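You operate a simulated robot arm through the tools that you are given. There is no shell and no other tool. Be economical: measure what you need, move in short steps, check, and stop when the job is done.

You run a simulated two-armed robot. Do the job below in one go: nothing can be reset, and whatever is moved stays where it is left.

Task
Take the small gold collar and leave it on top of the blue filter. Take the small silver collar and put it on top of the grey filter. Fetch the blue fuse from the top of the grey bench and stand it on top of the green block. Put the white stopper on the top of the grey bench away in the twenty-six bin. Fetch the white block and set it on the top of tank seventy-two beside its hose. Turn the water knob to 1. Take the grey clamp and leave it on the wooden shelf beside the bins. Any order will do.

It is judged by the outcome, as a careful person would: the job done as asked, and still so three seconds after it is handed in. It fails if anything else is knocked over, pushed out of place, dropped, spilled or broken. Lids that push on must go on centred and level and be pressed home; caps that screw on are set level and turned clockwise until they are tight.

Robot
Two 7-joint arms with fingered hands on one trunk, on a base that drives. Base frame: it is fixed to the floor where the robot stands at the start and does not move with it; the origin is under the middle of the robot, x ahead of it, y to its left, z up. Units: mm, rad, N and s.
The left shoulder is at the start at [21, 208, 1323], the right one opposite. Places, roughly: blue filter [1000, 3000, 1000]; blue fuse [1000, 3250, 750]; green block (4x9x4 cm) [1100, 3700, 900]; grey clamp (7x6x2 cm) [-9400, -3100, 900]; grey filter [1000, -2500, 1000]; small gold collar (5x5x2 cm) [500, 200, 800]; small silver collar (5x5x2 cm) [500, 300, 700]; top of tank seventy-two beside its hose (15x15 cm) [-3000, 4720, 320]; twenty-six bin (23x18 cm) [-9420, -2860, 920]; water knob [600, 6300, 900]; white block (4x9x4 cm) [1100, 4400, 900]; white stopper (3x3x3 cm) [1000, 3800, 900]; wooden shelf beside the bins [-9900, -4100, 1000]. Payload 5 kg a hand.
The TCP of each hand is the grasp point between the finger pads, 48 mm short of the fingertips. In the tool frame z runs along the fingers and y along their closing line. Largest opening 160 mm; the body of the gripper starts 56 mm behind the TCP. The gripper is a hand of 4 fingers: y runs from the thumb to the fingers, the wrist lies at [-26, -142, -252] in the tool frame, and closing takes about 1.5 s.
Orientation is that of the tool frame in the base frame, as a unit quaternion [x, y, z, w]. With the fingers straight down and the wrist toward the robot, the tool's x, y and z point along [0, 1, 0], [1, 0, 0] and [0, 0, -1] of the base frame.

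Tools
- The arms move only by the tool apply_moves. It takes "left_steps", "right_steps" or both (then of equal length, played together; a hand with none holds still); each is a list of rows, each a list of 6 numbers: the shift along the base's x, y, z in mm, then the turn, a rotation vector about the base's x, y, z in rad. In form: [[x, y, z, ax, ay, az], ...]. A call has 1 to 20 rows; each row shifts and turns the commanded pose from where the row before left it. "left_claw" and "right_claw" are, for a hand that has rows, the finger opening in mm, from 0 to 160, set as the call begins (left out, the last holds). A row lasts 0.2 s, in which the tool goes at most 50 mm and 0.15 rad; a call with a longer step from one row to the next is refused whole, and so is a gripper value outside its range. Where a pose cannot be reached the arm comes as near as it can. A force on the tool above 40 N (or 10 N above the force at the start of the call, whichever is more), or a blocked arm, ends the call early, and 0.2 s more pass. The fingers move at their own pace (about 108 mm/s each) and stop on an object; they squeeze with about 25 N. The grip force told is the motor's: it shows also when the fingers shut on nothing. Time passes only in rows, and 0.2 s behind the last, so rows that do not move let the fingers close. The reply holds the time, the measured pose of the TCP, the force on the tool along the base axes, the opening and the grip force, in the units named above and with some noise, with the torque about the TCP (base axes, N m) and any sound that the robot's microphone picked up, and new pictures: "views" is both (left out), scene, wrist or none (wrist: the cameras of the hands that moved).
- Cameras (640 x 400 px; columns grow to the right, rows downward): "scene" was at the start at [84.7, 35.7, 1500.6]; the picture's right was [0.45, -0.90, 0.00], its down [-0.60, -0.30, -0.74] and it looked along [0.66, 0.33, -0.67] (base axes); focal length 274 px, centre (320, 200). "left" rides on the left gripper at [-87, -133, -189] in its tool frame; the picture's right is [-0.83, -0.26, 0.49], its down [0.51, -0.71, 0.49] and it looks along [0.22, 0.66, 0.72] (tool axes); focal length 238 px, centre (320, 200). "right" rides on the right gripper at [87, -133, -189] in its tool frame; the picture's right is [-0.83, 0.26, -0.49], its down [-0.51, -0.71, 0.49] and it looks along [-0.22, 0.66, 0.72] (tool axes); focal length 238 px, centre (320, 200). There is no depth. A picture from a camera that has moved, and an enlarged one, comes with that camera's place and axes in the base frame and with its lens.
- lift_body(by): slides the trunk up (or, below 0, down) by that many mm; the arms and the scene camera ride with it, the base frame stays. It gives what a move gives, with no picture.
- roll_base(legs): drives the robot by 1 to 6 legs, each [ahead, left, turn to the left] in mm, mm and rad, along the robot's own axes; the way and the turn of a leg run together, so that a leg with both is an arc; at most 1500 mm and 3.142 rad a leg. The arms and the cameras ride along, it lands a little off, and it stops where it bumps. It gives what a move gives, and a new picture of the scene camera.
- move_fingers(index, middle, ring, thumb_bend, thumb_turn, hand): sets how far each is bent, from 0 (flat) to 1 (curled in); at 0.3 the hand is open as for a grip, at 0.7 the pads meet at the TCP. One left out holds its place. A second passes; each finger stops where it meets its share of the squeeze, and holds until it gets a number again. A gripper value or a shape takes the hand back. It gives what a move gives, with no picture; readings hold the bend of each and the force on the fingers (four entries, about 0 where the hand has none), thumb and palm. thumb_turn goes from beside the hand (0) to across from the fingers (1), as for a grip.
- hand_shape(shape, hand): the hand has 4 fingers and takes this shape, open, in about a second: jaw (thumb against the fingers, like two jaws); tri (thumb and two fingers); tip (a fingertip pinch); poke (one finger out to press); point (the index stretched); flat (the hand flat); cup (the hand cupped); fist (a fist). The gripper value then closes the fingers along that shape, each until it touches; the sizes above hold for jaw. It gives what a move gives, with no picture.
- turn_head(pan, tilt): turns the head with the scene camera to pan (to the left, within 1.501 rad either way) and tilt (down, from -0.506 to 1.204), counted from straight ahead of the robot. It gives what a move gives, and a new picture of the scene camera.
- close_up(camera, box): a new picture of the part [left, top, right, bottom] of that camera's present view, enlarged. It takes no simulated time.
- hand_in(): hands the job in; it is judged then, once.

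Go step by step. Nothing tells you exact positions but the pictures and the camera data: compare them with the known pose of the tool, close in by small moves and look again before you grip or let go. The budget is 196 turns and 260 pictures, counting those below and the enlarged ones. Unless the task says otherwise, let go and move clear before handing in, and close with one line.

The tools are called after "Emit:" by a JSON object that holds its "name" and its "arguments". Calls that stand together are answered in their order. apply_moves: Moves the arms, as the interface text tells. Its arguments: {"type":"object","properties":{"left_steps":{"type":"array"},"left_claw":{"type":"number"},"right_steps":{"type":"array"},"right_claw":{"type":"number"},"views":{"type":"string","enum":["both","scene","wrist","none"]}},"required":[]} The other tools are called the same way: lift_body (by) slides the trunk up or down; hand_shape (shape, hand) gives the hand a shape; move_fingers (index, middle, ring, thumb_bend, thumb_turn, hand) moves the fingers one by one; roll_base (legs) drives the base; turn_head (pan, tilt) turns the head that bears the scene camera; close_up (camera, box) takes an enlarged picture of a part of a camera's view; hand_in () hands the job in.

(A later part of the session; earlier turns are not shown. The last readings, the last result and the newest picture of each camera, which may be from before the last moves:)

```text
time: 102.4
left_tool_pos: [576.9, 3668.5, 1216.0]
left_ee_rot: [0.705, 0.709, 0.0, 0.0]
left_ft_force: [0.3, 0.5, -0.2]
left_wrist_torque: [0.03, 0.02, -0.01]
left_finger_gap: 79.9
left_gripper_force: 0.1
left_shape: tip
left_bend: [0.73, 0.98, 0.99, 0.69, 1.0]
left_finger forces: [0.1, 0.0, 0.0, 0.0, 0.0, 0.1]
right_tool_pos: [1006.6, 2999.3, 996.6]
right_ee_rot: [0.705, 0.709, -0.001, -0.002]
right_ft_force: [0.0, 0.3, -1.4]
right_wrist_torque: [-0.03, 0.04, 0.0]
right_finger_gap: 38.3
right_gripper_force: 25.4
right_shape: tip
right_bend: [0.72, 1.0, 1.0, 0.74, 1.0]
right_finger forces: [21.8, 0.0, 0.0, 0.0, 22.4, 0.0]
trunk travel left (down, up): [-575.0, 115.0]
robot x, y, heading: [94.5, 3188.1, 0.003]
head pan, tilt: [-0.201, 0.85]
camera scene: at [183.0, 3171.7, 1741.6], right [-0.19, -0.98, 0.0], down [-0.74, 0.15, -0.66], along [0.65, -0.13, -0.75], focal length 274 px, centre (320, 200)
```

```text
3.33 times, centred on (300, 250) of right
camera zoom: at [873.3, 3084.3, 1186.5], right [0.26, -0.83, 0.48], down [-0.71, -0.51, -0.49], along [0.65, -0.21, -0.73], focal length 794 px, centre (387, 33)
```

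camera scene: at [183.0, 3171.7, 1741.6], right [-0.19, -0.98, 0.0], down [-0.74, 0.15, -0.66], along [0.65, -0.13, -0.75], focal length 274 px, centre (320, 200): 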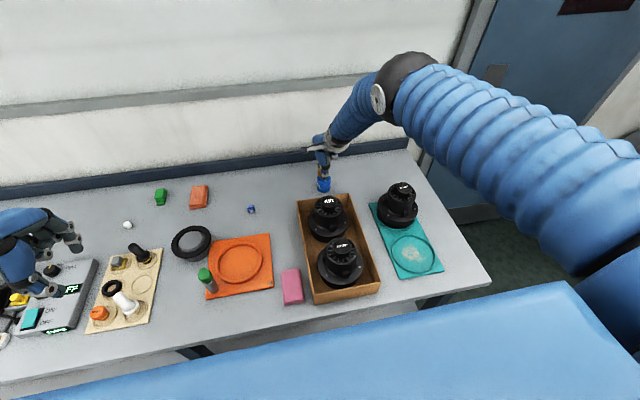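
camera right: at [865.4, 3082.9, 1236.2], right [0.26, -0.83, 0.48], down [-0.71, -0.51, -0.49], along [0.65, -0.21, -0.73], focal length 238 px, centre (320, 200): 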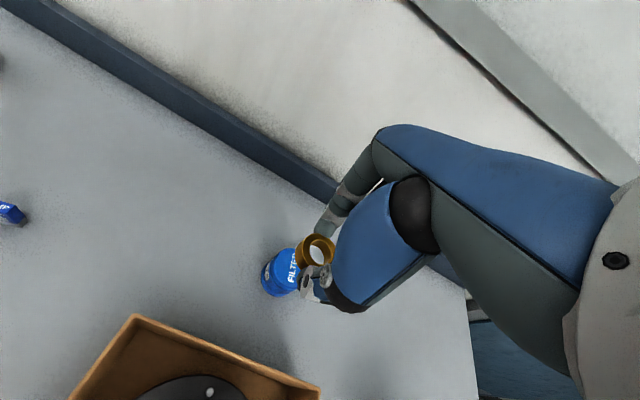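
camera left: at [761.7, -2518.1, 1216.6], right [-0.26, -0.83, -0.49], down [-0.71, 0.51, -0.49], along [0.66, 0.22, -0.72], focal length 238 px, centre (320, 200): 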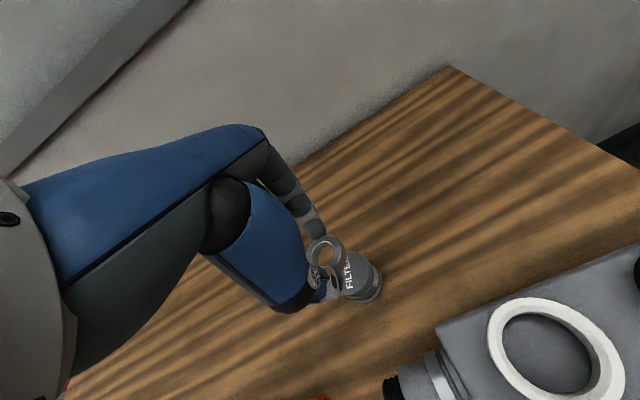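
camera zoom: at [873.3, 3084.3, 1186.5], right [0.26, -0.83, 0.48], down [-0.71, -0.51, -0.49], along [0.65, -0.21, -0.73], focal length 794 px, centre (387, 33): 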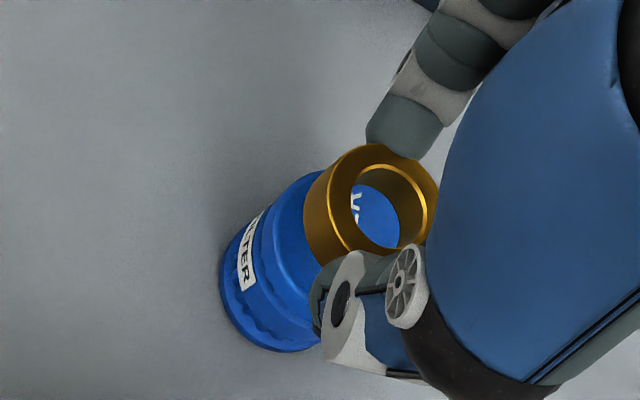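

Laterally the ring is about 3 mm too far left, and its depth looks right. I'll correct and lower until it touches.

Emit:
{"name": "apply_moves", "arguments": {"right_steps": [[0, -3, -3, 0, 0, 0], [0, 0, -3, 0, 0, 0], [0, 0, -2, 0, 0, 0], [0, 0, 0, 0, 0, 0]], "views": "none"}}

Emit:
{"name": "close_up", "arguments": {"camera": "right", "box": [230, 190, 370, 310]}}

Emit:
{"name": "close_up", "arguments": {"camera": "scene", "box": [295, 150, 355, 195]}}

```text
time: 103.4
left_tool_pos: [576.4, 3667.8, 1216.6]
left_ee_rot: [0.705, 0.709, -0.001, 0.0]
left_ft_force: [0.8, -0.6, 0.0]
left_wrist_torque: [0.0, 0.02, -0.04]
left_finger_gap: 79.6
left_gripper_force: 0.1
left_shape: tip
left_bend: [0.73, 0.98, 0.99, 0.69, 1.0]
left_finger forces: [0.0, 0.1, 0.0, 0.0, 0.0, 0.0]
right_tool_pos: [1007.0, 2996.0, 990.3]
right_ee_rot: [0.705, 0.709, -0.001, -0.002]
right_ft_force: [0.1, -0.3, -1.0]
right_wrist_torque: [-0.02, 0.03, 0.02]
right_finger_gap: 38.2
right_gripper_force: 24.3
right_shape: tip
right_bend: [0.72, 1.0, 1.0, 0.74, 1.0]
right_finger forces: [21.8, 0.0, 0.0, 0.0, 22.3, 0.0]
trunk travel left (down, up): [-575.0, 115.0]
robot x, y, heading: [96.9, 3188.4, 0.006]
head pan, tilt: [-0.201, 0.85]
```

```text
3.33 times, centred on (300, 250) of right
camera zoom: at [873.6, 3080.9, 1178.4], right [0.26, -0.83, 0.48], down [-0.71, -0.51, -0.49], along [0.65, -0.21, -0.73], focal length 794 px, centre (387, 33)
```

zoom: 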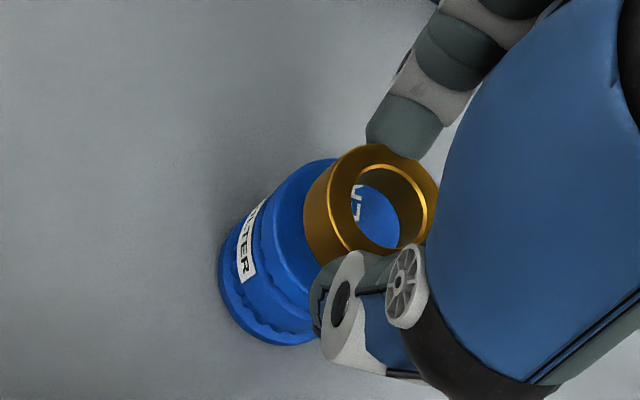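

```text
8.89 times, centred on (325, 172) of scene
camera zoom: at [183.0, 3171.5, 1741.7], right [-0.2, -0.98, 0.0], down [-0.74, 0.15, -0.66], along [0.65, -0.13, -0.75], focal length 2439 px, centre (276, 444)
```

zoom: 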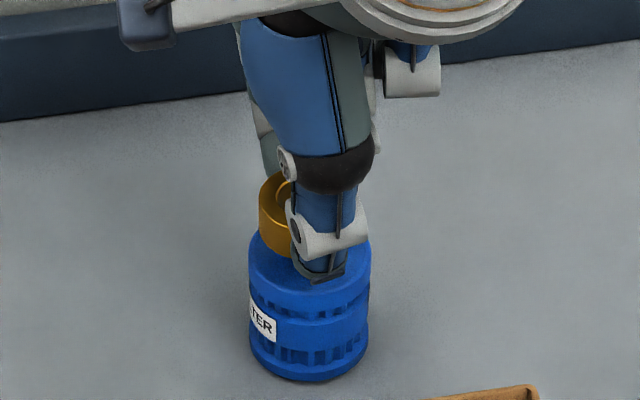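

The ring is now centred laterally. I'll lower the last few millimetres.

Emit:
{"name": "apply_moves", "arguments": {"right_steps": [[0, 0, -2, 0, 0, 0], [0, 0, -2, 0, 0, 0], [0, 0, -1, 0, 0, 0], [0, 0, 0, 0, 0, 0]], "views": "none"}}

```text
time: 104.4
left_tool_pos: [575.9, 3670.4, 1215.4]
left_ee_rot: [0.705, 0.709, -0.002, 0.001]
left_ft_force: [0.1, 0.0, 0.6]
left_wrist_torque: [0.0, -0.01, 0.02]
left_finger_gap: 79.7
left_gripper_force: 0.0
left_shape: tip
left_bend: [0.73, 0.98, 0.99, 0.69, 1.0]
left_finger forces: [0.1, 0.0, 0.1, 0.0, 0.1, 0.0]
right_tool_pos: [1006.3, 2996.8, 984.4]
right_ee_rot: [0.705, 0.709, 0.0, -0.001]
right_ft_force: [0.5, -0.2, -0.7]
right_wrist_torque: [0.02, -0.02, 0.0]
right_finger_gap: 38.2
right_gripper_force: 25.1
right_shape: tip
right_bend: [0.72, 1.0, 1.0, 0.74, 1.0]
right_finger forces: [21.8, 0.0, 0.1, 0.1, 22.2, 0.1]
trunk travel left (down, up): [-575.0, 115.0]
robot x, y, heading: [93.5, 3186.3, 0.002]
head pan, tilt: [-0.201, 0.85]
```

Emit:
{"name": "apply_moves", "arguments": {"right_steps": [[0, 0, -2, 0, 0, 0], [0, 0, -2, 0, 0, 0], [0, 0, -1, 0, 0, 0], [0, 0, 0, 0, 0, 0]], "views": "none"}}

Emit:
{"name": "close_up", "arguments": {"camera": "right", "box": [230, 190, 370, 310]}}

```text
time: 105.4
left_tool_pos: [575.8, 3668.3, 1216.2]
left_ee_rot: [0.705, 0.709, -0.001, 0.0]
left_ft_force: [-0.6, -0.2, -0.5]
left_wrist_torque: [0.02, -0.02, -0.01]
left_finger_gap: 79.7
left_gripper_force: 0.0
left_shape: tip
left_bend: [0.73, 0.98, 0.99, 0.69, 1.0]
left_finger forces: [0.0, 0.0, 0.0, 0.0, 0.0, 0.1]
right_tool_pos: [1005.8, 2995.0, 979.8]
right_ee_rot: [0.705, 0.709, 0.0, -0.002]
right_ft_force: [0.1, -0.3, -2.4]
right_wrist_torque: [0.05, 0.0, -0.01]
right_finger_gap: 38.3
right_gripper_force: 24.9
right_shape: tip
right_bend: [0.72, 1.0, 1.0, 0.74, 1.0]
right_finger forces: [21.8, 0.0, 0.0, 0.0, 22.3, 0.0]
trunk travel left (down, up): [-575.0, 115.0]
robot x, y, heading: [95.6, 3191.1, 0.005]
head pan, tilt: [-0.201, 0.85]
```

```text
3.33 times, centred on (300, 250) of right
camera zoom: at [873.2, 3081.2, 1168.4], right [0.26, -0.83, 0.48], down [-0.71, -0.51, -0.49], along [0.65, -0.21, -0.73], focal length 794 px, centre (387, 33)
```

zoom: 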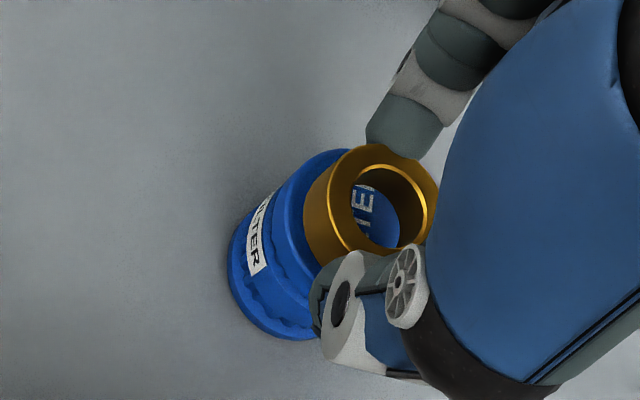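

The letters "TE" show through the hole, the same alignment as on the grey filter. I'll keep lowering to contact.

Emit:
{"name": "apply_moves", "arguments": {"right_steps": [[0, 0, -2, 0, 0, 0], [0, 0, -2, 0, 0, 0], [0, 0, 0, 0, 0, 0]], "views": "none"}}

```text
time: 106.2
left_tool_pos: [576.4, 3669.2, 1216.1]
left_ee_rot: [0.705, 0.709, -0.001, 0.0]
left_ft_force: [-0.8, -0.4, 0.1]
left_wrist_torque: [-0.04, -0.03, 0.0]
left_finger_gap: 79.8
left_gripper_force: 0.0
left_shape: tip
left_bend: [0.73, 0.98, 0.99, 0.69, 1.0]
left_finger forces: [0.1, 0.0, 0.0, 0.0, 0.0, 0.0]
right_tool_pos: [1005.2, 2996.2, 975.1]
right_ee_rot: [0.705, 0.709, -0.001, -0.002]
right_ft_force: [-0.6, 0.0, -1.5]
right_wrist_torque: [0.02, -0.02, 0.03]
right_finger_gap: 38.4
right_gripper_force: 24.5
right_shape: tip
right_bend: [0.72, 1.0, 1.0, 0.74, 1.0]
right_finger forces: [21.9, 0.0, 0.0, 0.0, 22.3, 0.0]
trunk travel left (down, up): [-575.0, 115.0]
robot x, y, heading: [98.2, 3186.0, 0.007]
head pan, tilt: [-0.201, 0.85]
```

Emit:
{"name": "apply_moves", "arguments": {"right_steps": [[0, 0, -2, 0, 0, 0], [0, 0, -2, 0, 0, 0], [0, 0, -2, 0, 0, 0], [0, 0, 0, 0, 0, 0]], "views": "none"}}

Emit:
{"name": "close_up", "arguments": {"camera": "right", "box": [230, 190, 370, 310]}}

```text
time: 107.2
left_tool_pos: [576.5, 3668.1, 1216.8]
left_ee_rot: [0.705, 0.709, -0.002, -0.001]
left_ft_force: [0.5, 0.7, -0.1]
left_wrist_torque: [0.0, -0.01, -0.01]
left_finger_gap: 79.7
left_gripper_force: 0.0
left_shape: tip
left_bend: [0.73, 0.98, 0.99, 0.69, 1.0]
left_finger forces: [0.0, 0.0, 0.1, 0.0, 0.1, 0.0]
right_tool_pos: [1006.4, 2995.5, 968.9]
right_ee_rot: [0.705, 0.709, 0.0, -0.002]
right_ft_force: [-0.1, -0.4, -2.1]
right_wrist_torque: [0.03, 0.03, 0.0]
right_finger_gap: 38.6
right_gripper_force: 24.4
right_shape: tip
right_bend: [0.72, 1.0, 1.0, 0.74, 1.0]
right_finger forces: [21.8, 0.0, 0.1, 0.0, 22.4, 0.1]
trunk travel left (down, up): [-575.0, 115.0]
robot x, y, heading: [98.1, 3190.8, 0.001]
head pan, tilt: [-0.201, 0.85]
```

```text
3.33 times, centred on (300, 250) of right
camera zoom: at [873.6, 3080.9, 1158.4], right [0.26, -0.83, 0.48], down [-0.71, -0.51, -0.49], along [0.65, -0.21, -0.73], focal length 794 px, centre (387, 33)
```

zoom: 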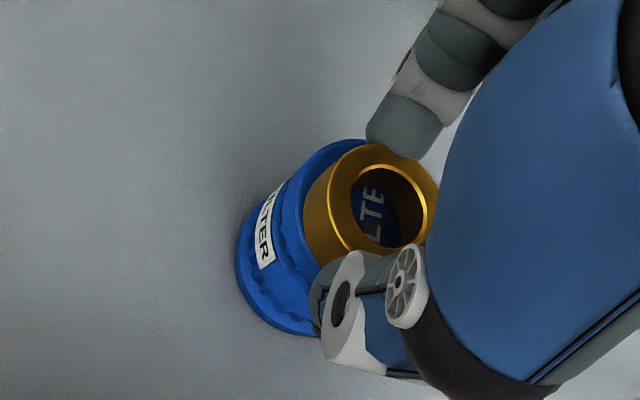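

It still hasn't touched, but the shadow gap is nearly closed. I'll continue in small steps.

Emit:
{"name": "apply_moves", "arguments": {"right_steps": [[1, 0, -2, 0, 0, 0], [0, 0, -2, 0, 0, 0], [0, 0, -1, 0, 0, 0], [0, 0, 0, 0, 0, 0]], "views": "none"}}

```text
time: 108.2
left_tool_pos: [575.0, 3669.8, 1217.5]
left_ee_rot: [0.706, 0.709, -0.001, 0.001]
left_ft_force: [-0.8, 0.4, -0.3]
left_wrist_torque: [0.01, 0.02, 0.02]
left_finger_gap: 79.7
left_gripper_force: 0.1
left_shape: tip
left_bend: [0.73, 0.98, 0.99, 0.69, 1.0]
left_finger forces: [0.1, 0.0, 0.0, 0.0, 0.0, 0.0]
right_tool_pos: [1006.8, 2995.8, 966.7]
right_ee_rot: [0.705, 0.709, 0.0, 0.0]
right_ft_force: [-0.6, 0.0, 7.8]
right_wrist_torque: [0.01, -0.11, 0.03]
right_finger_gap: 38.6
right_gripper_force: 25.3
right_shape: tip
right_bend: [0.73, 1.0, 1.0, 0.74, 1.0]
right_finger forces: [24.7, 0.1, 0.1, 0.0, 24.6, 0.1]
trunk travel left (down, up): [-575.0, 115.0]
robot x, y, heading: [101.2, 3188.3, 0.008]
head pan, tilt: [-0.201, 0.85]
```

There's contact now (about 10 N). I'll release and look.

Emit:
{"name": "apply_moves", "arguments": {"right_steps": [[0, 0, 1.5, 0, 0, 0], [0, 0, 0, 0, 0, 0], [0, 0, 0, 0, 0, 0], [0, 0, 0, 0, 0, 0]], "right_claw": 80, "views": "none"}}

Emit:
{"name": "apply_moves", "arguments": {"right_steps": [[0, 0, 20, 0, 0, 0], [0, 0, 40, 0, 0, 0], [0, 0, 45, 0, 0, 0], [0, 0, 45, 0, 0, 0]], "views": "none"}}

Emit:
{"name": "close_up", "arguments": {"camera": "right", "box": [200, 190, 360, 310]}}

Emit:
{"name": "close_up", "arguments": {"camera": "scene", "box": [295, 150, 355, 195]}}

```text
time: 109.2
left_tool_pos: [575.7, 3668.0, 1216.4]
left_ee_rot: [0.705, 0.709, 0.0, -0.001]
left_ft_force: [0.7, 0.5, -0.1]
left_wrist_torque: [0.03, 0.01, -0.02]
left_finger_gap: 79.6
left_gripper_force: 0.0
left_shape: tip
left_bend: [0.73, 0.98, 0.99, 0.69, 1.0]
left_finger forces: [0.0, 0.1, 0.0, 0.0, 0.0, 0.0]
right_tool_pos: [1007.4, 2995.6, 965.2]
right_ee_rot: [0.705, 0.709, 0.0, -0.003]
right_ft_force: [-0.6, 0.4, -0.8]
right_wrist_torque: [-0.01, 0.02, 0.0]
right_finger_gap: 79.3
right_gripper_force: 0.0
right_shape: tip
right_bend: [0.73, 0.98, 0.99, 0.7, 1.0]
right_finger forces: [0.1, 0.0, 0.0, 0.1, 0.0, 0.1]
trunk travel left (down, up): [-575.0, 115.0]
robot x, y, heading: [93.1, 3189.6, 0.002]
head pan, tilt: [-0.201, 0.85]
```

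```text
time: 110.2
left_tool_pos: [575.2, 3669.7, 1215.1]
left_ee_rot: [0.705, 0.709, 0.0, 0.001]
left_ft_force: [-1.2, 0.1, 0.0]
left_wrist_torque: [-0.03, -0.08, 0.02]
left_finger_gap: 79.5
left_gripper_force: 0.1
left_shape: tip
left_bend: [0.73, 0.98, 0.99, 0.69, 1.0]
left_finger forces: [0.0, 0.0, 0.0, 0.1, 0.0, 0.0]
right_tool_pos: [1004.3, 2998.0, 1115.6]
right_ee_rot: [0.705, 0.709, -0.001, -0.003]
right_ft_force: [-1.8, 0.2, -2.7]
right_wrist_torque: [-0.04, -0.24, -0.05]
right_finger_gap: 79.5
right_gripper_force: 0.1
right_shape: tip
right_bend: [0.73, 0.98, 0.99, 0.7, 1.0]
right_finger forces: [0.0, 0.0, 0.0, 0.0, 0.0, 0.0]
trunk travel left (down, up): [-575.0, 115.0]
robot x, y, heading: [96.6, 3187.9, 0.001]
head pan, tilt: [-0.201, 0.85]
```

```text
3.33 times, centred on (280, 250) of right
camera zoom: at [871.7, 3082.4, 1305.5], right [0.27, -0.83, 0.48], down [-0.71, -0.51, -0.49], along [0.65, -0.21, -0.73], focal length 794 px, centre (453, 33)
```

zoom: 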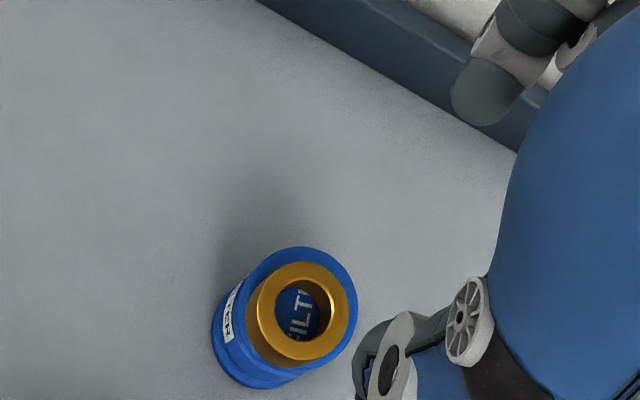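

```text
8.89 times, centred on (325, 172) of scene
camera zoom: at [180.9, 3172.3, 1741.8], right [-0.19, -0.98, 0.0], down [-0.74, 0.15, -0.66], along [0.65, -0.13, -0.75], focal length 2439 px, centre (276, 444)
```

zoom: 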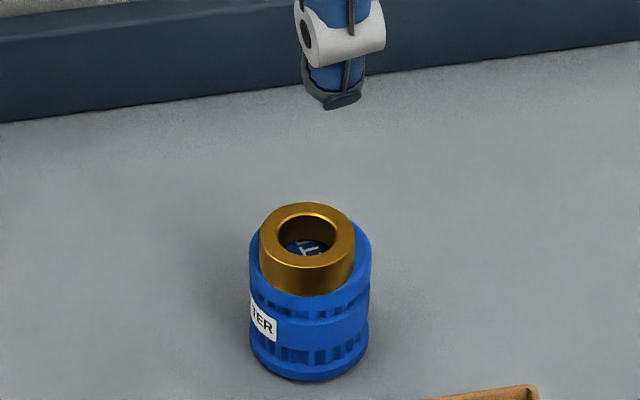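

The gold collar sits on the blue filter. I'll strafe left so the right hand comes over the blue fuse at about [947, 3312], bench height about 847.

Emit:
{"name": "roll_base", "arguments": {"legs": [[0, 315, 0]]}}

Emit:
{"name": "apply_moves", "arguments": {"right_steps": [[-30, 0, -20, 0, 0, 0], [-25, 0, -20, 0, 0, 0], [0, 0, 0, 0, 0, 0]]}}

Emit:
{"name": "close_up", "arguments": {"camera": "right", "box": [220, 170, 380, 310]}}

```text
time: 112.3
left_tool_pos: [570.9, 3982.9, 1215.9]
left_ee_rot: [0.704, 0.711, 0.0, 0.0]
left_ft_force: [0.2, -1.0, -0.2]
left_wrist_torque: [0.04, 0.0, 0.0]
left_finger_gap: 79.9
left_gripper_force: 0.1
left_shape: tip
left_bend: [0.73, 0.98, 0.99, 0.69, 1.0]
left_finger forces: [0.0, 0.0, 0.0, 0.1, 0.0, 0.1]
right_tool_pos: [1006.2, 3312.2, 1117.3]
right_ee_rot: [0.705, 0.709, -0.001, -0.001]
right_ft_force: [-0.1, 0.7, -0.3]
right_wrist_torque: [0.04, 0.02, 0.04]
right_finger_gap: 79.7
right_gripper_force: 0.1
right_shape: tip
right_bend: [0.73, 0.98, 0.99, 0.7, 1.0]
right_finger forces: [0.0, 0.1, 0.1, 0.0, 0.0, 0.1]
trunk travel left (down, up): [-575.0, 115.0]
robot x, y, heading: [90.2, 3499.6, 0.009]
head pan, tilt: [-0.201, 0.85]
camera scene: at [180.7, 3484.1, 1741.7], right [-0.19, -0.98, 0.0], down [-0.74, 0.14, -0.66], along [0.65, -0.13, -0.75], focal length 274 px, centre (320, 200)
```

scene: 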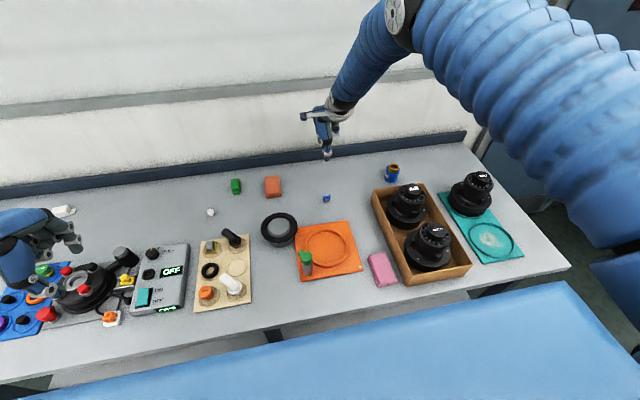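

```text
time: 113.1
left_tool_pos: [572.7, 3984.3, 1215.0]
left_ee_rot: [0.703, 0.711, -0.002, -0.001]
left_ft_force: [0.0, -0.5, -0.4]
left_wrist_torque: [-0.03, 0.04, 0.0]
left_finger_gap: 80.0
left_gripper_force: 0.0
left_shape: tip
left_bend: [0.73, 0.98, 0.99, 0.69, 1.0]
left_finger forces: [0.0, 0.0, 0.0, 0.0, 0.0, 0.0]
right_tool_pos: [950.0, 3312.5, 1075.7]
right_ee_rot: [0.703, 0.711, 0.0, -0.002]
right_ft_force: [0.1, -0.8, 0.0]
right_wrist_torque: [-0.02, 0.03, 0.0]
right_finger_gap: 79.6
right_gripper_force: 0.1
right_shape: tip
right_bend: [0.73, 0.98, 0.99, 0.69, 1.0]
right_finger forces: [0.1, 0.0, 0.0, 0.0, 0.1, 0.1]
trunk travel left (down, up): [-575.0, 115.0]
robot x, y, heading: [97.6, 3500.9, 0.011]
head pan, tilt: [-0.201, 0.85]
camera scene: at [181.1, 3485.1, 1741.6], right [-0.19, -0.98, 0.0], down [-0.74, 0.14, -0.66], along [0.65, -0.13, -0.75], focal length 274 px, centre (320, 200)
camera right: at [817.6, 3397.2, 1264.6], right [0.27, -0.83, 0.48], down [-0.71, -0.51, -0.49], along [0.65, -0.21, -0.73], focal length 238 px, centre (320, 200)
```

scene: 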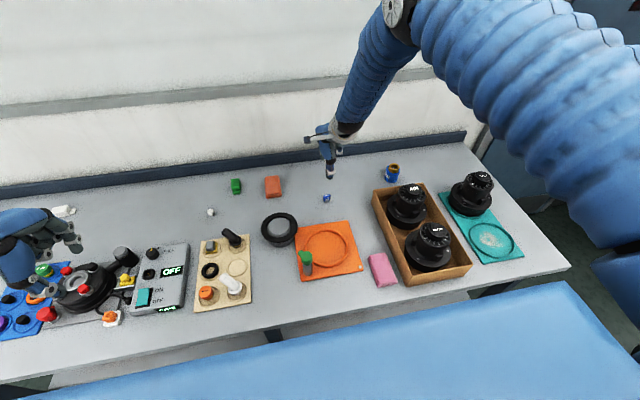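
right: 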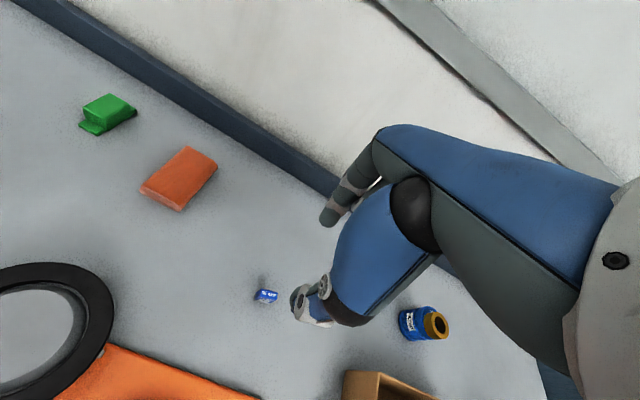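

```text
2.86 times, centred on (300, 240) of right
camera zoom: at [817.6, 3397.2, 1264.6], right [0.27, -0.83, 0.48], down [-0.71, -0.51, -0.49], along [0.65, -0.21, -0.73], focal length 681 px, centre (377, 86)
```

zoom: 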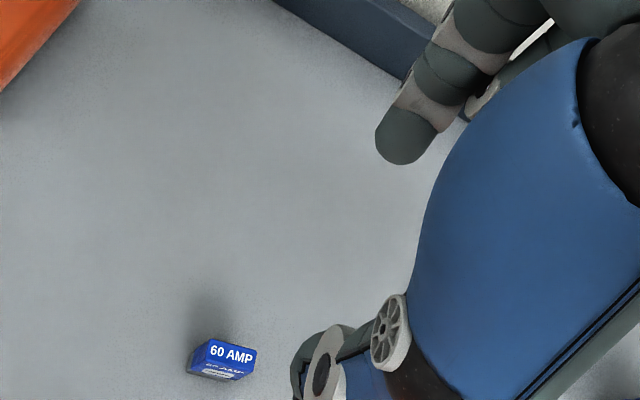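

The fuse ("60 AMP") is a small upright box at about [935, 3311], with its top near z 875. I'll move over it and down partway.

Emit:
{"name": "apply_moves", "arguments": {"right_steps": [[-14, -1, -30, 0, 0, 0], [0, 0, -45, 0, 0, 0], [0, 0, -45, 0, 0, 0], [0, 0, 0, 0, 0, 0]], "right_claw": 70, "views": "none"}}

Emit:
{"name": "close_up", "arguments": {"camera": "right", "box": [230, 180, 370, 310]}}

Emit:
{"name": "close_up", "arguments": {"camera": "scene", "box": [290, 160, 370, 220]}}

```text
time: 114.1
left_tool_pos: [571.4, 3983.3, 1216.5]
left_ee_rot: [0.705, 0.71, -0.001, 0.0]
left_ft_force: [-0.7, -0.3, -0.3]
left_wrist_torque: [-0.05, -0.07, 0.0]
left_finger_gap: 79.9
left_gripper_force: 0.1
left_shape: tip
left_bend: [0.73, 0.98, 0.99, 0.69, 1.0]
left_finger forces: [0.0, 0.1, 0.0, 0.0, 0.0, 0.0]
right_tool_pos: [934.4, 3310.9, 957.9]
right_ee_rot: [0.704, 0.71, -0.001, -0.001]
right_ft_force: [-1.4, 0.8, 0.5]
right_wrist_torque: [-0.01, -0.09, -0.05]
right_finger_gap: 70.7
right_gripper_force: 0.0
right_shape: tip
right_bend: [0.73, 0.98, 0.99, 0.72, 1.0]
right_finger forces: [0.0, 0.0, 0.0, 0.0, 0.1, 0.0]
trunk travel left (down, up): [-575.0, 115.0]
robot x, y, heading: [94.3, 3500.6, 0.009]
head pan, tilt: [-0.201, 0.85]
```

```text
3.08 times, centred on (300, 245) of right
camera zoom: at [802.6, 3396.7, 1145.7], right [0.27, -0.83, 0.48], down [-0.71, -0.51, -0.49], along [0.66, -0.21, -0.73], focal length 733 px, centre (382, 62)
```

zoom: 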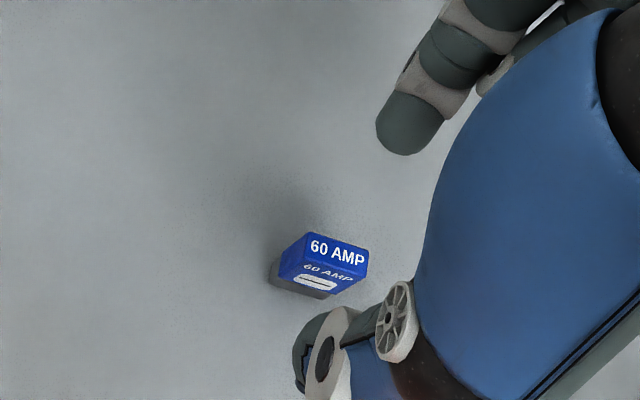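

```text
6.67 times, centred on (330, 190) of scene
camera zoom: at [179.7, 3485.2, 1741.8], right [-0.19, -0.98, 0.0], down [-0.74, 0.14, -0.66], along [0.65, -0.13, -0.75], focal length 1829 px, centre (253, 267)
```

zoom: 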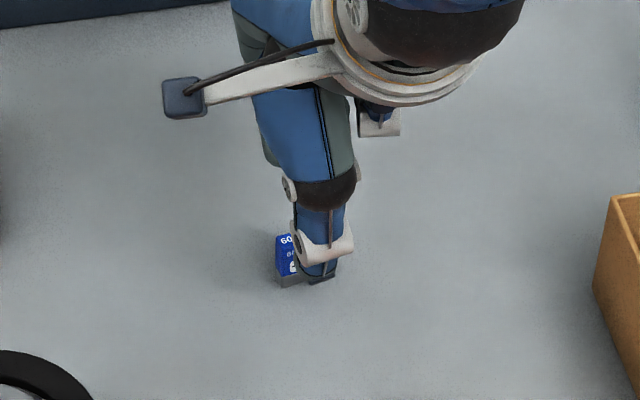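

The fuse centre reads about [942, 3307]. I'll shift and descend around it.

Emit:
{"name": "apply_moves", "arguments": {"right_steps": [[7, -4, -10, 0, 0, 0], [0, 0, -20, 0, 0, 0], [0, 0, -16, 0, 0, 0], [0, 0, 0, 0, 0, 0]], "views": "none"}}

Emit:
{"name": "close_up", "arguments": {"camera": "right", "box": [250, 180, 390, 310]}}

Emit:
{"name": "close_up", "arguments": {"camera": "scene", "box": [290, 160, 370, 220]}}

```text
time: 115.1
left_tool_pos: [571.3, 3983.7, 1216.1]
left_ee_rot: [0.704, 0.71, -0.001, 0.0]
left_ft_force: [-1.0, 0.6, 1.2]
left_wrist_torque: [-0.01, -0.03, 0.0]
left_finger_gap: 79.7
left_gripper_force: 0.0
left_shape: tip
left_bend: [0.73, 0.98, 0.99, 0.69, 1.0]
left_finger forces: [0.1, 0.0, 0.0, 0.0, 0.1, 0.0]
right_tool_pos: [944.1, 3308.5, 910.6]
right_ee_rot: [0.703, 0.711, 0.0, -0.002]
right_ft_force: [0.4, -0.7, 0.1]
right_wrist_torque: [0.0, 0.01, 0.0]
right_finger_gap: 70.8
right_gripper_force: 0.0
right_shape: tip
right_bend: [0.73, 0.98, 0.99, 0.72, 1.0]
right_finger forces: [0.1, 0.0, 0.1, 0.0, 0.0, 0.0]
trunk travel left (down, up): [-575.0, 115.0]
robot x, y, heading: [93.9, 3499.7, 0.007]
head pan, tilt: [-0.201, 0.85]
```

```text
3.08 times, centred on (320, 245) of right
camera zoom: at [810.4, 3392.9, 1099.6], right [0.27, -0.83, 0.48], down [-0.71, -0.51, -0.49], along [0.66, -0.21, -0.73], focal length 733 px, centre (320, 62)
```

zoom: 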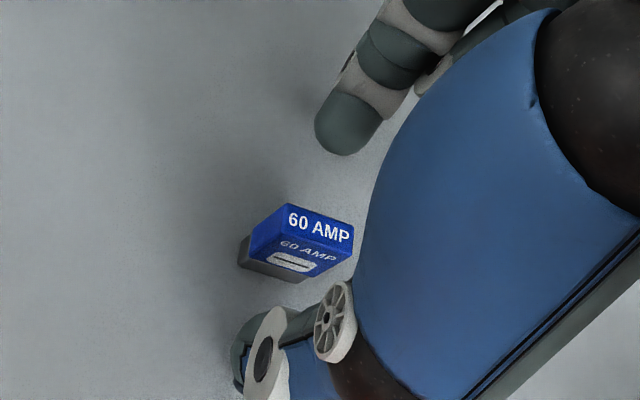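

```text
6.67 times, centred on (330, 190) of scene
camera zoom: at [180.4, 3484.6, 1741.7], right [-0.19, -0.98, 0.0], down [-0.74, 0.14, -0.66], along [0.65, -0.13, -0.75], focal length 1829 px, centre (253, 267)
```

zoom: 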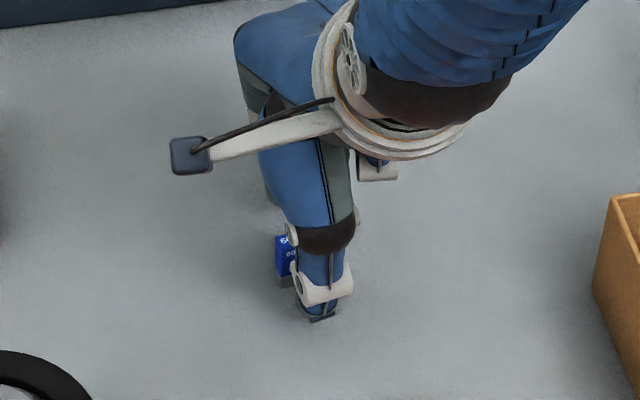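

The fuse sits a few mm left of the pinch line, so I'll shift +5 mm in y and close.

Emit:
{"name": "apply_moves", "arguments": {"right_steps": [[-2, 5, -2, 0, 0, 0], [0, 0, -1, 0, 0, 0], [0, 0, 0, 0, 0, 0], [0, 0, 0, 0, 0, 0], [0, 0, 0, 0, 0, 0], [0, 0, 0, 0, 0, 0], [0, 0, 0, 0, 0, 0]], "right_claw": 5, "views": "none"}}

Emit:
{"name": "close_up", "arguments": {"camera": "right", "box": [250, 180, 390, 310]}}

```text
time: 116.7
left_tool_pos: [571.5, 3984.2, 1216.5]
left_ee_rot: [0.704, 0.71, -0.001, -0.001]
left_ft_force: [0.5, -0.3, -0.6]
left_wrist_torque: [-0.01, 0.01, -0.01]
left_finger_gap: 79.7
left_gripper_force: 0.0
left_shape: tip
left_bend: [0.73, 0.98, 0.99, 0.69, 1.0]
left_finger forces: [0.0, 0.0, 0.1, 0.0, 0.1, 0.0]
right_tool_pos: [942.1, 3312.3, 907.3]
right_ee_rot: [0.704, 0.71, 0.0, -0.001]
right_ft_force: [-0.6, -0.3, -0.3]
right_wrist_torque: [0.01, 0.01, 0.02]
right_finger_gap: 6.7
right_gripper_force: 25.0
right_shape: tip
right_bend: [0.69, 1.0, 1.0, 0.72, 1.0]
right_finger forces: [21.7, 0.1, 0.0, 0.0, 21.7, 0.0]
trunk travel left (down, up): [-575.0, 115.0]
robot x, y, heading: [94.4, 3501.3, 0.008]
head pan, tilt: [-0.201, 0.85]
```

```text
3.08 times, centred on (320, 245) of right
camera zoom: at [808.3, 3397.7, 1096.5], right [0.27, -0.83, 0.48], down [-0.71, -0.51, -0.49], along [0.66, -0.21, -0.73], focal length 733 px, centre (320, 62)
```

zoom: 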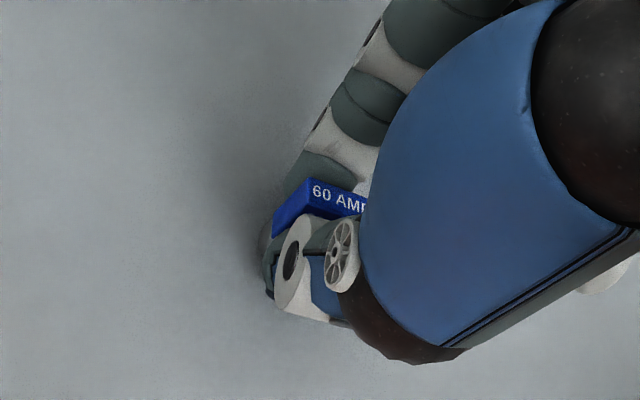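

The fuse is held between thumb and index. I'll lift it and look for the green block.

Emit:
{"name": "apply_moves", "arguments": {"right_steps": [[0, 0, 15, 0, 0, 0], [0, 0, 35, 0, 0, 0], [0, 0, 45, 0, 0, 0], [0, 0, 45, 0, 0, 0], [0, 0, 30, 0, 0, 0], [0, 0, 0, 0, 0, 0]], "views": "none"}}

Emit:
{"name": "close_up", "arguments": {"camera": "right", "box": [60, 60, 390, 310]}}

Emit:
{"name": "close_up", "arguments": {"camera": "scene", "box": [200, 130, 360, 230]}}

```text
time: 118.1
left_tool_pos: [572.1, 3983.8, 1214.8]
left_ee_rot: [0.704, 0.71, 0.0, 0.0]
left_ft_force: [0.1, 0.3, 0.3]
left_wrist_torque: [0.05, 0.0, -0.02]
left_finger_gap: 80.1
left_gripper_force: 0.1
left_shape: tip
left_bend: [0.73, 0.98, 0.99, 0.69, 1.0]
left_finger forces: [0.0, 0.1, 0.1, 0.0, 0.0, 0.1]
right_tool_pos: [941.8, 3313.0, 1076.8]
right_ee_rot: [0.704, 0.71, -0.001, -0.001]
right_ft_force: [-0.2, -0.1, 0.5]
right_wrist_torque: [-0.01, 0.05, -0.02]
right_finger_gap: 6.4
right_gripper_force: 24.9
right_shape: tip
right_bend: [0.69, 1.0, 1.0, 0.72, 1.0]
right_finger forces: [21.7, 0.1, 0.0, 0.0, 21.8, 0.0]
trunk travel left (down, up): [-575.0, 115.0]
robot x, y, heading: [93.2, 3501.0, 0.006]
head pan, tilt: [-0.201, 0.85]
```

```text
1.60 times, centred on (225, 185) of right
camera zoom: at [808.3, 3397.8, 1266.6], right [0.27, -0.83, 0.48], down [-0.71, -0.51, -0.49], along [0.65, -0.21, -0.73], focal length 381 px, centre (472, 224)
```

zoom: 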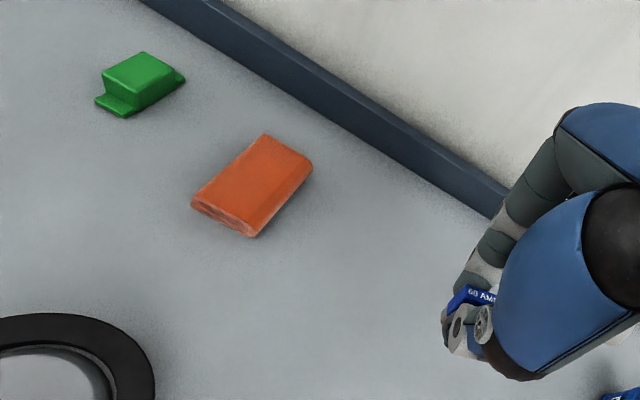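

```text
4.00 times, centred on (280, 180) of scene
camera zoom: at [181.4, 3484.4, 1741.6], right [-0.19, -0.98, 0.0], down [-0.74, 0.14, -0.66], along [0.65, -0.13, -0.75], focal length 1098 px, centre (480, 280)
```

zoom: 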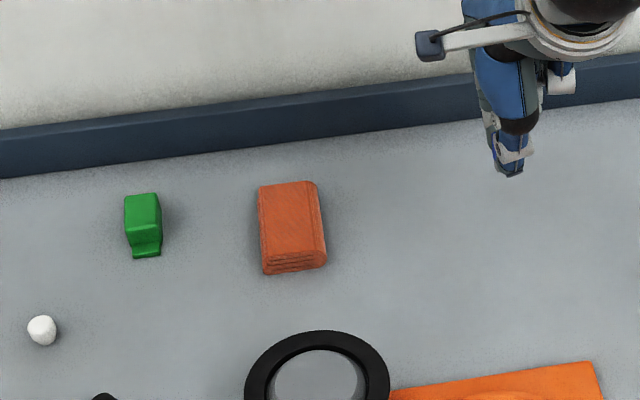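

The fuse is held and the green block's top is at about [1090, 3680, 889]. It's too far from here, so I'll strafe left between the bench legs and move a little closer.

Emit:
{"name": "roll_base", "arguments": {"legs": [[0, 420, -0.006], [80, 0, 0]]}}

Emit:
{"name": "close_up", "arguments": {"camera": "right", "box": [180, 120, 400, 320]}}

```text
time: 121.4
left_tool_pos: [646.0, 4409.0, 1215.1]
left_ee_rot: [0.705, 0.709, -0.002, 0.0]
left_ft_force: [-0.2, 0.6, 0.8]
left_wrist_torque: [-0.07, -0.01, -0.03]
left_finger_gap: 79.6
left_gripper_force: 0.0
left_shape: tip
left_bend: [0.73, 0.98, 0.99, 0.69, 1.0]
left_finger forces: [0.1, 0.0, 0.0, 0.1, 0.0, 0.0]
right_tool_pos: [1012.9, 3736.8, 1079.3]
right_ee_rot: [0.704, 0.71, 0.0, -0.003]
right_ft_force: [-0.6, -0.6, -0.1]
right_wrist_torque: [-0.09, -0.03, -0.01]
right_finger_gap: 6.0
right_gripper_force: 24.9
right_shape: tip
right_bend: [0.69, 1.0, 1.0, 0.72, 1.0]
right_finger forces: [21.9, 0.0, 0.0, 0.1, 21.9, 0.1]
trunk travel left (down, up): [-575.0, 115.0]
robot x, y, heading: [164.8, 3926.1, 0.005]
head pan, tilt: [-0.201, 0.85]
camera scene: at [253.0, 3911.8, 1741.8], right [-0.19, -0.98, 0.0], down [-0.74, 0.14, -0.66], along [0.65, -0.13, -0.75], focal length 274 px, centre (320, 200)
```

scene: 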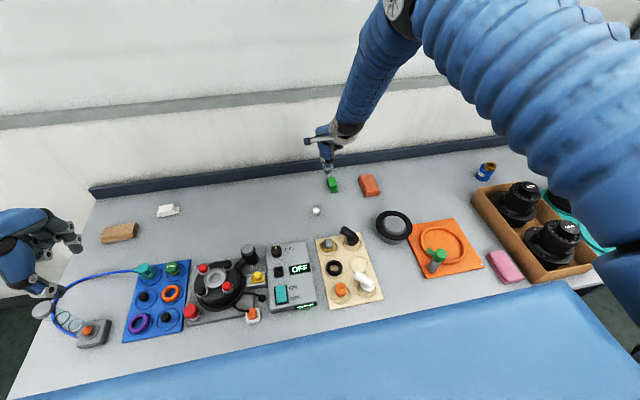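

```text
2.00 times, centred on (290, 220) of right
camera zoom: at [880.4, 3823.2, 1267.7], right [0.27, -0.83, 0.49], down [-0.71, -0.51, -0.49], along [0.66, -0.21, -0.72], focal length 477 px, centre (380, 160)
```

zoom: 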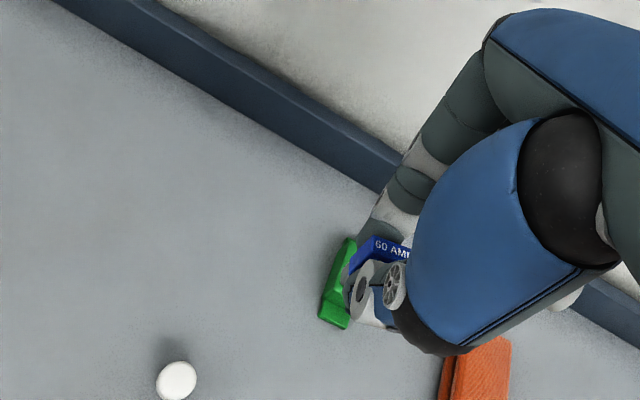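

I'll lower the trunk, with the right hand raised to compensate, for better forward reach.

Emit:
{"name": "apply_moves", "arguments": {"right_steps": [[0, 0, 45, 0, 0, 0], [0, 0, 45, 0, 0, 0], [0, 0, 30, 0, 0, 0]], "views": "none"}}

Emit:
{"name": "lift_body", "arguments": {"by": -150}}

Emit:
{"name": "apply_moves", "arguments": {"right_steps": [[35, -28, 0, 0, 0, 0], [36, -28, 0, 0, 0, 0], [0, 0, 0, 0, 0, 0], [0, 0, 0, 0, 0, 0]]}}

Emit:
{"name": "close_up", "arguments": {"camera": "right", "box": [180, 180, 380, 340]}}

Emit:
{"name": "close_up", "arguments": {"camera": "scene", "box": [280, 90, 400, 190]}}

```text
time: 122.2
left_tool_pos: [646.9, 4407.5, 1216.1]
left_ee_rot: [0.705, 0.71, -0.002, 0.0]
left_ft_force: [0.2, 0.7, 0.0]
left_wrist_torque: [-0.02, 0.03, -0.03]
left_finger_gap: 79.9
left_gripper_force: 0.0
left_shape: tip
left_bend: [0.73, 0.98, 0.99, 0.69, 1.0]
left_finger forces: [0.0, 0.0, 0.0, 0.0, 0.0, 0.0]
right_tool_pos: [1015.0, 3735.6, 1197.3]
right_ee_rot: [0.705, 0.71, -0.001, -0.002]
right_ft_force: [-0.4, 0.2, -1.2]
right_wrist_torque: [0.04, -0.05, 0.0]
right_finger_gap: 6.5
right_gripper_force: 25.3
right_shape: tip
right_bend: [0.69, 1.0, 1.0, 0.72, 1.0]
right_finger forces: [21.7, 0.0, 0.0, 0.0, 21.8, 0.1]
trunk travel left (down, up): [-575.0, 115.0]
robot x, y, heading: [167.8, 3926.4, 0.004]
head pan, tilt: [-0.201, 0.85]
```

```text
time: 124.0
left_tool_pos: [647.2, 4406.4, 1067.2]
left_ee_rot: [0.704, 0.71, -0.001, 0.001]
left_ft_force: [-0.8, -0.3, 0.6]
left_wrist_torque: [0.0, -0.02, 0.01]
left_finger_gap: 80.0
left_gripper_force: 0.0
left_shape: tip
left_bend: [0.73, 0.98, 0.99, 0.69, 1.0]
left_finger forces: [0.0, 0.1, 0.1, 0.0, 0.0, 0.0]
right_tool_pos: [1014.3, 3736.7, 1048.4]
right_ee_rot: [0.704, 0.71, 0.001, 0.0]
right_ft_force: [-0.1, 0.3, 0.0]
right_wrist_torque: [0.01, 0.03, -0.04]
right_finger_gap: 6.5
right_gripper_force: 25.4
right_shape: tip
right_bend: [0.69, 1.0, 1.0, 0.72, 1.0]
right_finger forces: [21.6, 0.0, 0.0, 0.1, 21.7, 0.0]
trunk travel left (down, up): [-425.0, 265.0]
robot x, y, heading: [168.7, 3929.7, 0.006]
head pan, tilt: [-0.201, 0.85]
```

```text
time: 125.0
left_tool_pos: [648.4, 4407.4, 1066.9]
left_ee_rot: [0.705, 0.709, -0.001, -0.001]
left_ft_force: [0.2, -0.1, 1.0]
left_wrist_torque: [0.08, 0.05, 0.02]
left_finger_gap: 79.8
left_gripper_force: 0.0
left_shape: tip
left_bend: [0.73, 0.98, 0.99, 0.69, 1.0]
left_finger forces: [0.0, 0.1, 0.0, 0.0, 0.0, 0.1]
right_tool_pos: [1084.9, 3680.2, 1047.9]
right_ee_rot: [0.704, 0.71, -0.001, -0.002]
right_ft_force: [0.2, -0.7, -0.4]
right_wrist_torque: [0.1, -0.01, 0.04]
right_finger_gap: 6.4
right_gripper_force: 25.3
right_shape: tip
right_bend: [0.69, 1.0, 1.0, 0.72, 1.0]
right_finger forces: [21.7, 0.0, 0.0, 0.1, 21.8, 0.1]
trunk travel left (down, up): [-425.0, 265.0]
robot x, y, heading: [163.8, 3925.2, 0.009]
head pan, tilt: [-0.201, 0.85]
camera scene: at [255.1, 3909.3, 1591.6], right [-0.19, -0.98, 0.0], down [-0.74, 0.15, -0.66], along [0.65, -0.13, -0.75], focal length 274 px, centre (320, 200)
camera right: at [952.8, 3765.3, 1236.8], right [0.27, -0.83, 0.48], down [-0.71, -0.51, -0.49], along [0.65, -0.21, -0.73], focal length 238 px, centre (320, 200)
```

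scene: 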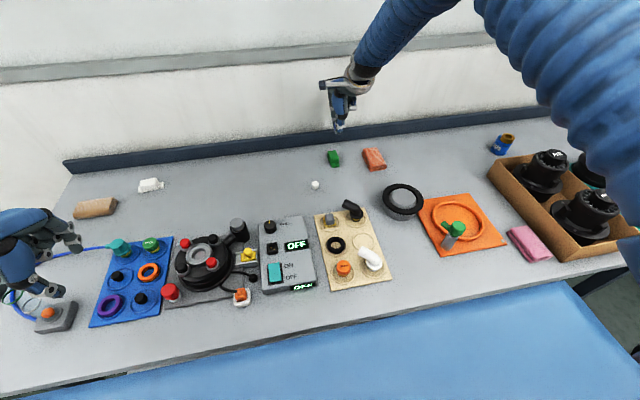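
right: 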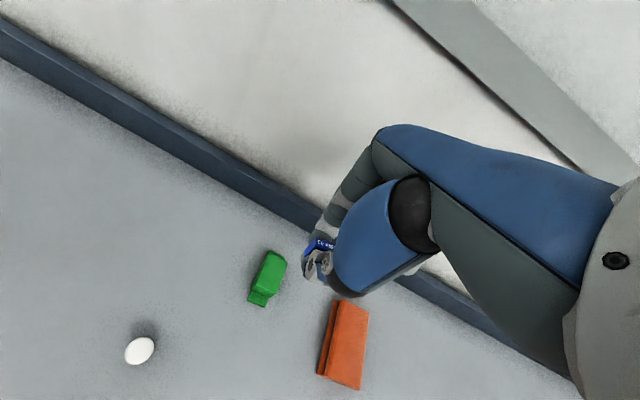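

```text
2.50 times, centred on (280, 260) of right
camera zoom: at [952.8, 3765.3, 1236.8], right [0.27, -0.83, 0.48], down [-0.71, -0.51, -0.49], along [0.65, -0.21, -0.73], focal length 596 px, centre (420, 50)
```

zoom: 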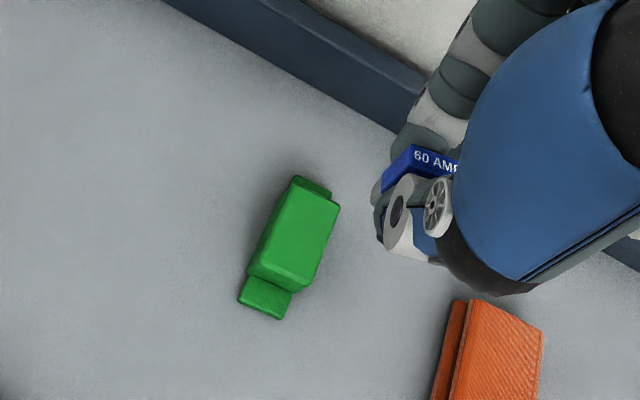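

```text
4.00 times, centred on (340, 140) of scene
camera zoom: at [255.1, 3909.3, 1591.6], right [-0.19, -0.98, 0.0], down [-0.74, 0.15, -0.66], along [0.65, -0.13, -0.75], focal length 1098 px, centre (240, 440)
```

zoom: 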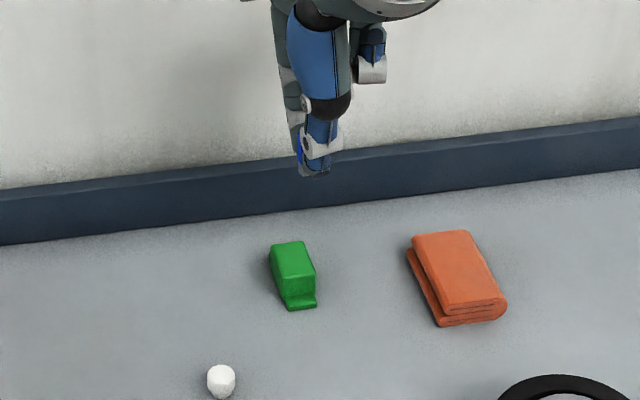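

The green block's top centre is at about [1088, 3692, 888], so contact should come at TCP z ≈ 948. I'll position and descend to just above it.

Emit:
{"name": "apply_moves", "arguments": {"right_steps": [[3, 13, -20, 0, 0, 0], [0, 0, -40, 0, 0, 0], [0, 0, -24, 0, 0, 0], [0, 0, 0, 0, 0, 0]], "views": "none"}}

Emit:
{"name": "close_up", "arguments": {"camera": "right", "box": [230, 180, 370, 310]}}

Emit:
{"name": "close_up", "arguments": {"camera": "scene", "box": [295, 120, 375, 180]}}

```text
time: 126.0
left_tool_pos: [645.3, 4407.7, 1066.0]
left_ee_rot: [0.705, 0.709, -0.001, 0.0]
left_ft_force: [-0.1, 0.5, -0.1]
left_wrist_torque: [0.05, -0.03, 0.0]
left_finger_gap: 79.4
left_gripper_force: 0.0
left_shape: tip
left_bend: [0.73, 0.98, 0.99, 0.69, 1.0]
left_finger forces: [0.0, 0.0, 0.0, 0.1, 0.0, 0.0]
right_tool_pos: [1086.2, 3693.9, 963.9]
right_ee_rot: [0.705, 0.709, -0.001, -0.002]
right_ft_force: [-0.1, 0.0, 0.2]
right_wrist_torque: [0.0, -0.01, -0.04]
right_finger_gap: 6.2
right_gripper_force: 25.1
right_shape: tip
right_bend: [0.69, 1.0, 1.0, 0.72, 1.0]
right_finger forces: [21.7, 0.0, 0.0, 0.1, 21.7, 0.0]
trunk travel left (down, up): [-425.0, 265.0]
robot x, y, heading: [166.2, 3928.4, 0.004]
head pan, tilt: [-0.201, 0.85]
```

```text
3.08 times, centred on (300, 245) of right
camera zoom: at [954.4, 3779.0, 1153.5], right [0.27, -0.83, 0.48], down [-0.71, -0.51, -0.49], along [0.65, -0.21, -0.73], focal length 733 px, centre (382, 62)
```

zoom: 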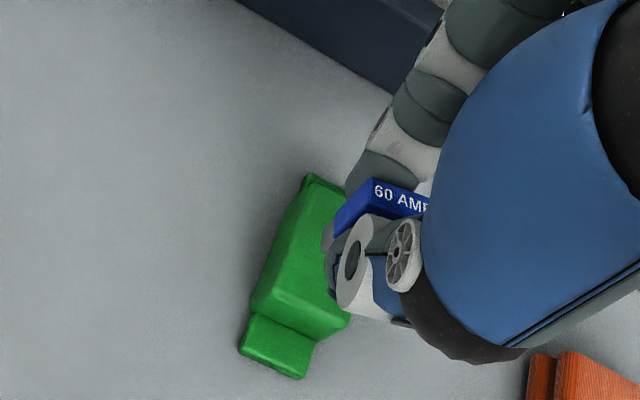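

```text
6.67 times, centred on (335, 150) of scene
camera zoom: at [254.2, 3910.3, 1591.7], right [-0.19, -0.98, 0.0], down [-0.74, 0.15, -0.66], along [0.65, -0.13, -0.75], focal length 1829 px, centre (220, 533)
```

zoom: 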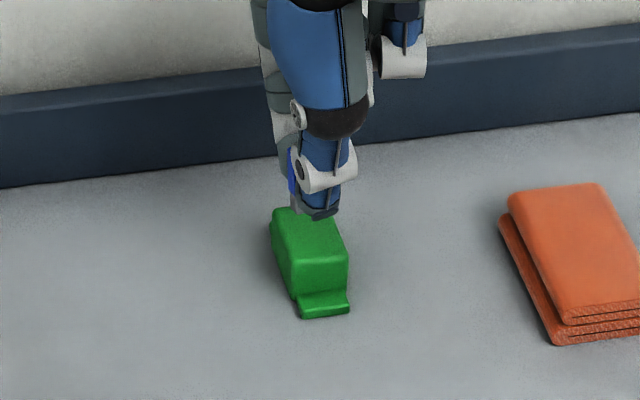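

Alignment looks good in both views. I'll lower until contact.

Emit:
{"name": "apply_moves", "arguments": {"right_steps": [[0, 0, -5, 0, 0, 0], [0, 0, -3, 0, 0, 0], [0, 0, -2, 0, 0, 0], [0, 0, -2, 0, 0, 0], [0, 0, -2, 0, 0, 0], [0, 0, 0, 0, 0, 0]], "views": "none"}}

Emit:
{"name": "close_up", "arguments": {"camera": "scene", "box": [305, 125, 365, 175]}}

```text
time: 127.3
left_tool_pos: [646.1, 4407.2, 1066.3]
left_ee_rot: [0.704, 0.71, -0.001, -0.001]
left_ft_force: [0.0, -0.4, 1.1]
left_wrist_torque: [-0.01, -0.04, 0.01]
left_finger_gap: 80.1
left_gripper_force: 0.0
left_shape: tip
left_bend: [0.73, 0.98, 0.99, 0.69, 1.0]
left_finger forces: [0.0, 0.1, 0.0, 0.0, 0.0, 0.0]
right_tool_pos: [1087.4, 3693.7, 950.6]
right_ee_rot: [0.705, 0.709, -0.001, -0.001]
right_ft_force: [-0.6, 1.0, -1.0]
right_wrist_torque: [-0.01, -0.03, 0.03]
right_finger_gap: 6.3
right_gripper_force: 25.0
right_shape: tip
right_bend: [0.69, 1.0, 1.0, 0.72, 1.0]
right_finger forces: [21.8, 0.0, 0.0, 0.1, 21.8, 0.0]
trunk travel left (down, up): [-425.0, 265.0]
robot x, y, heading: [166.1, 3926.6, 0.006]
head pan, tilt: [-0.201, 0.85]
```

```text
8.00 times, centred on (335, 150) of scene
camera zoom: at [254.4, 3910.3, 1591.7], right [-0.19, -0.98, 0.0], down [-0.74, 0.15, -0.66], along [0.65, -0.13, -0.75], focal length 2195 px, centre (200, 600)
```

zoom: 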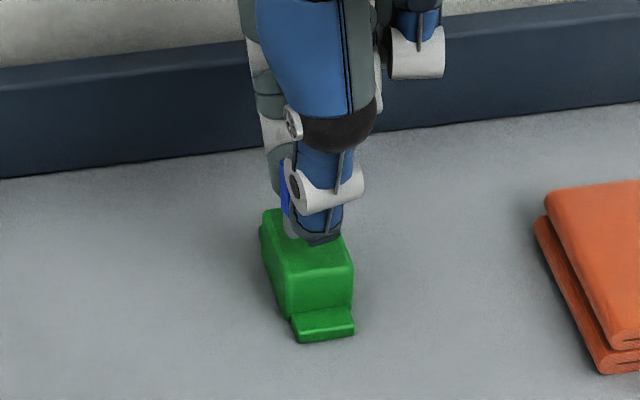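

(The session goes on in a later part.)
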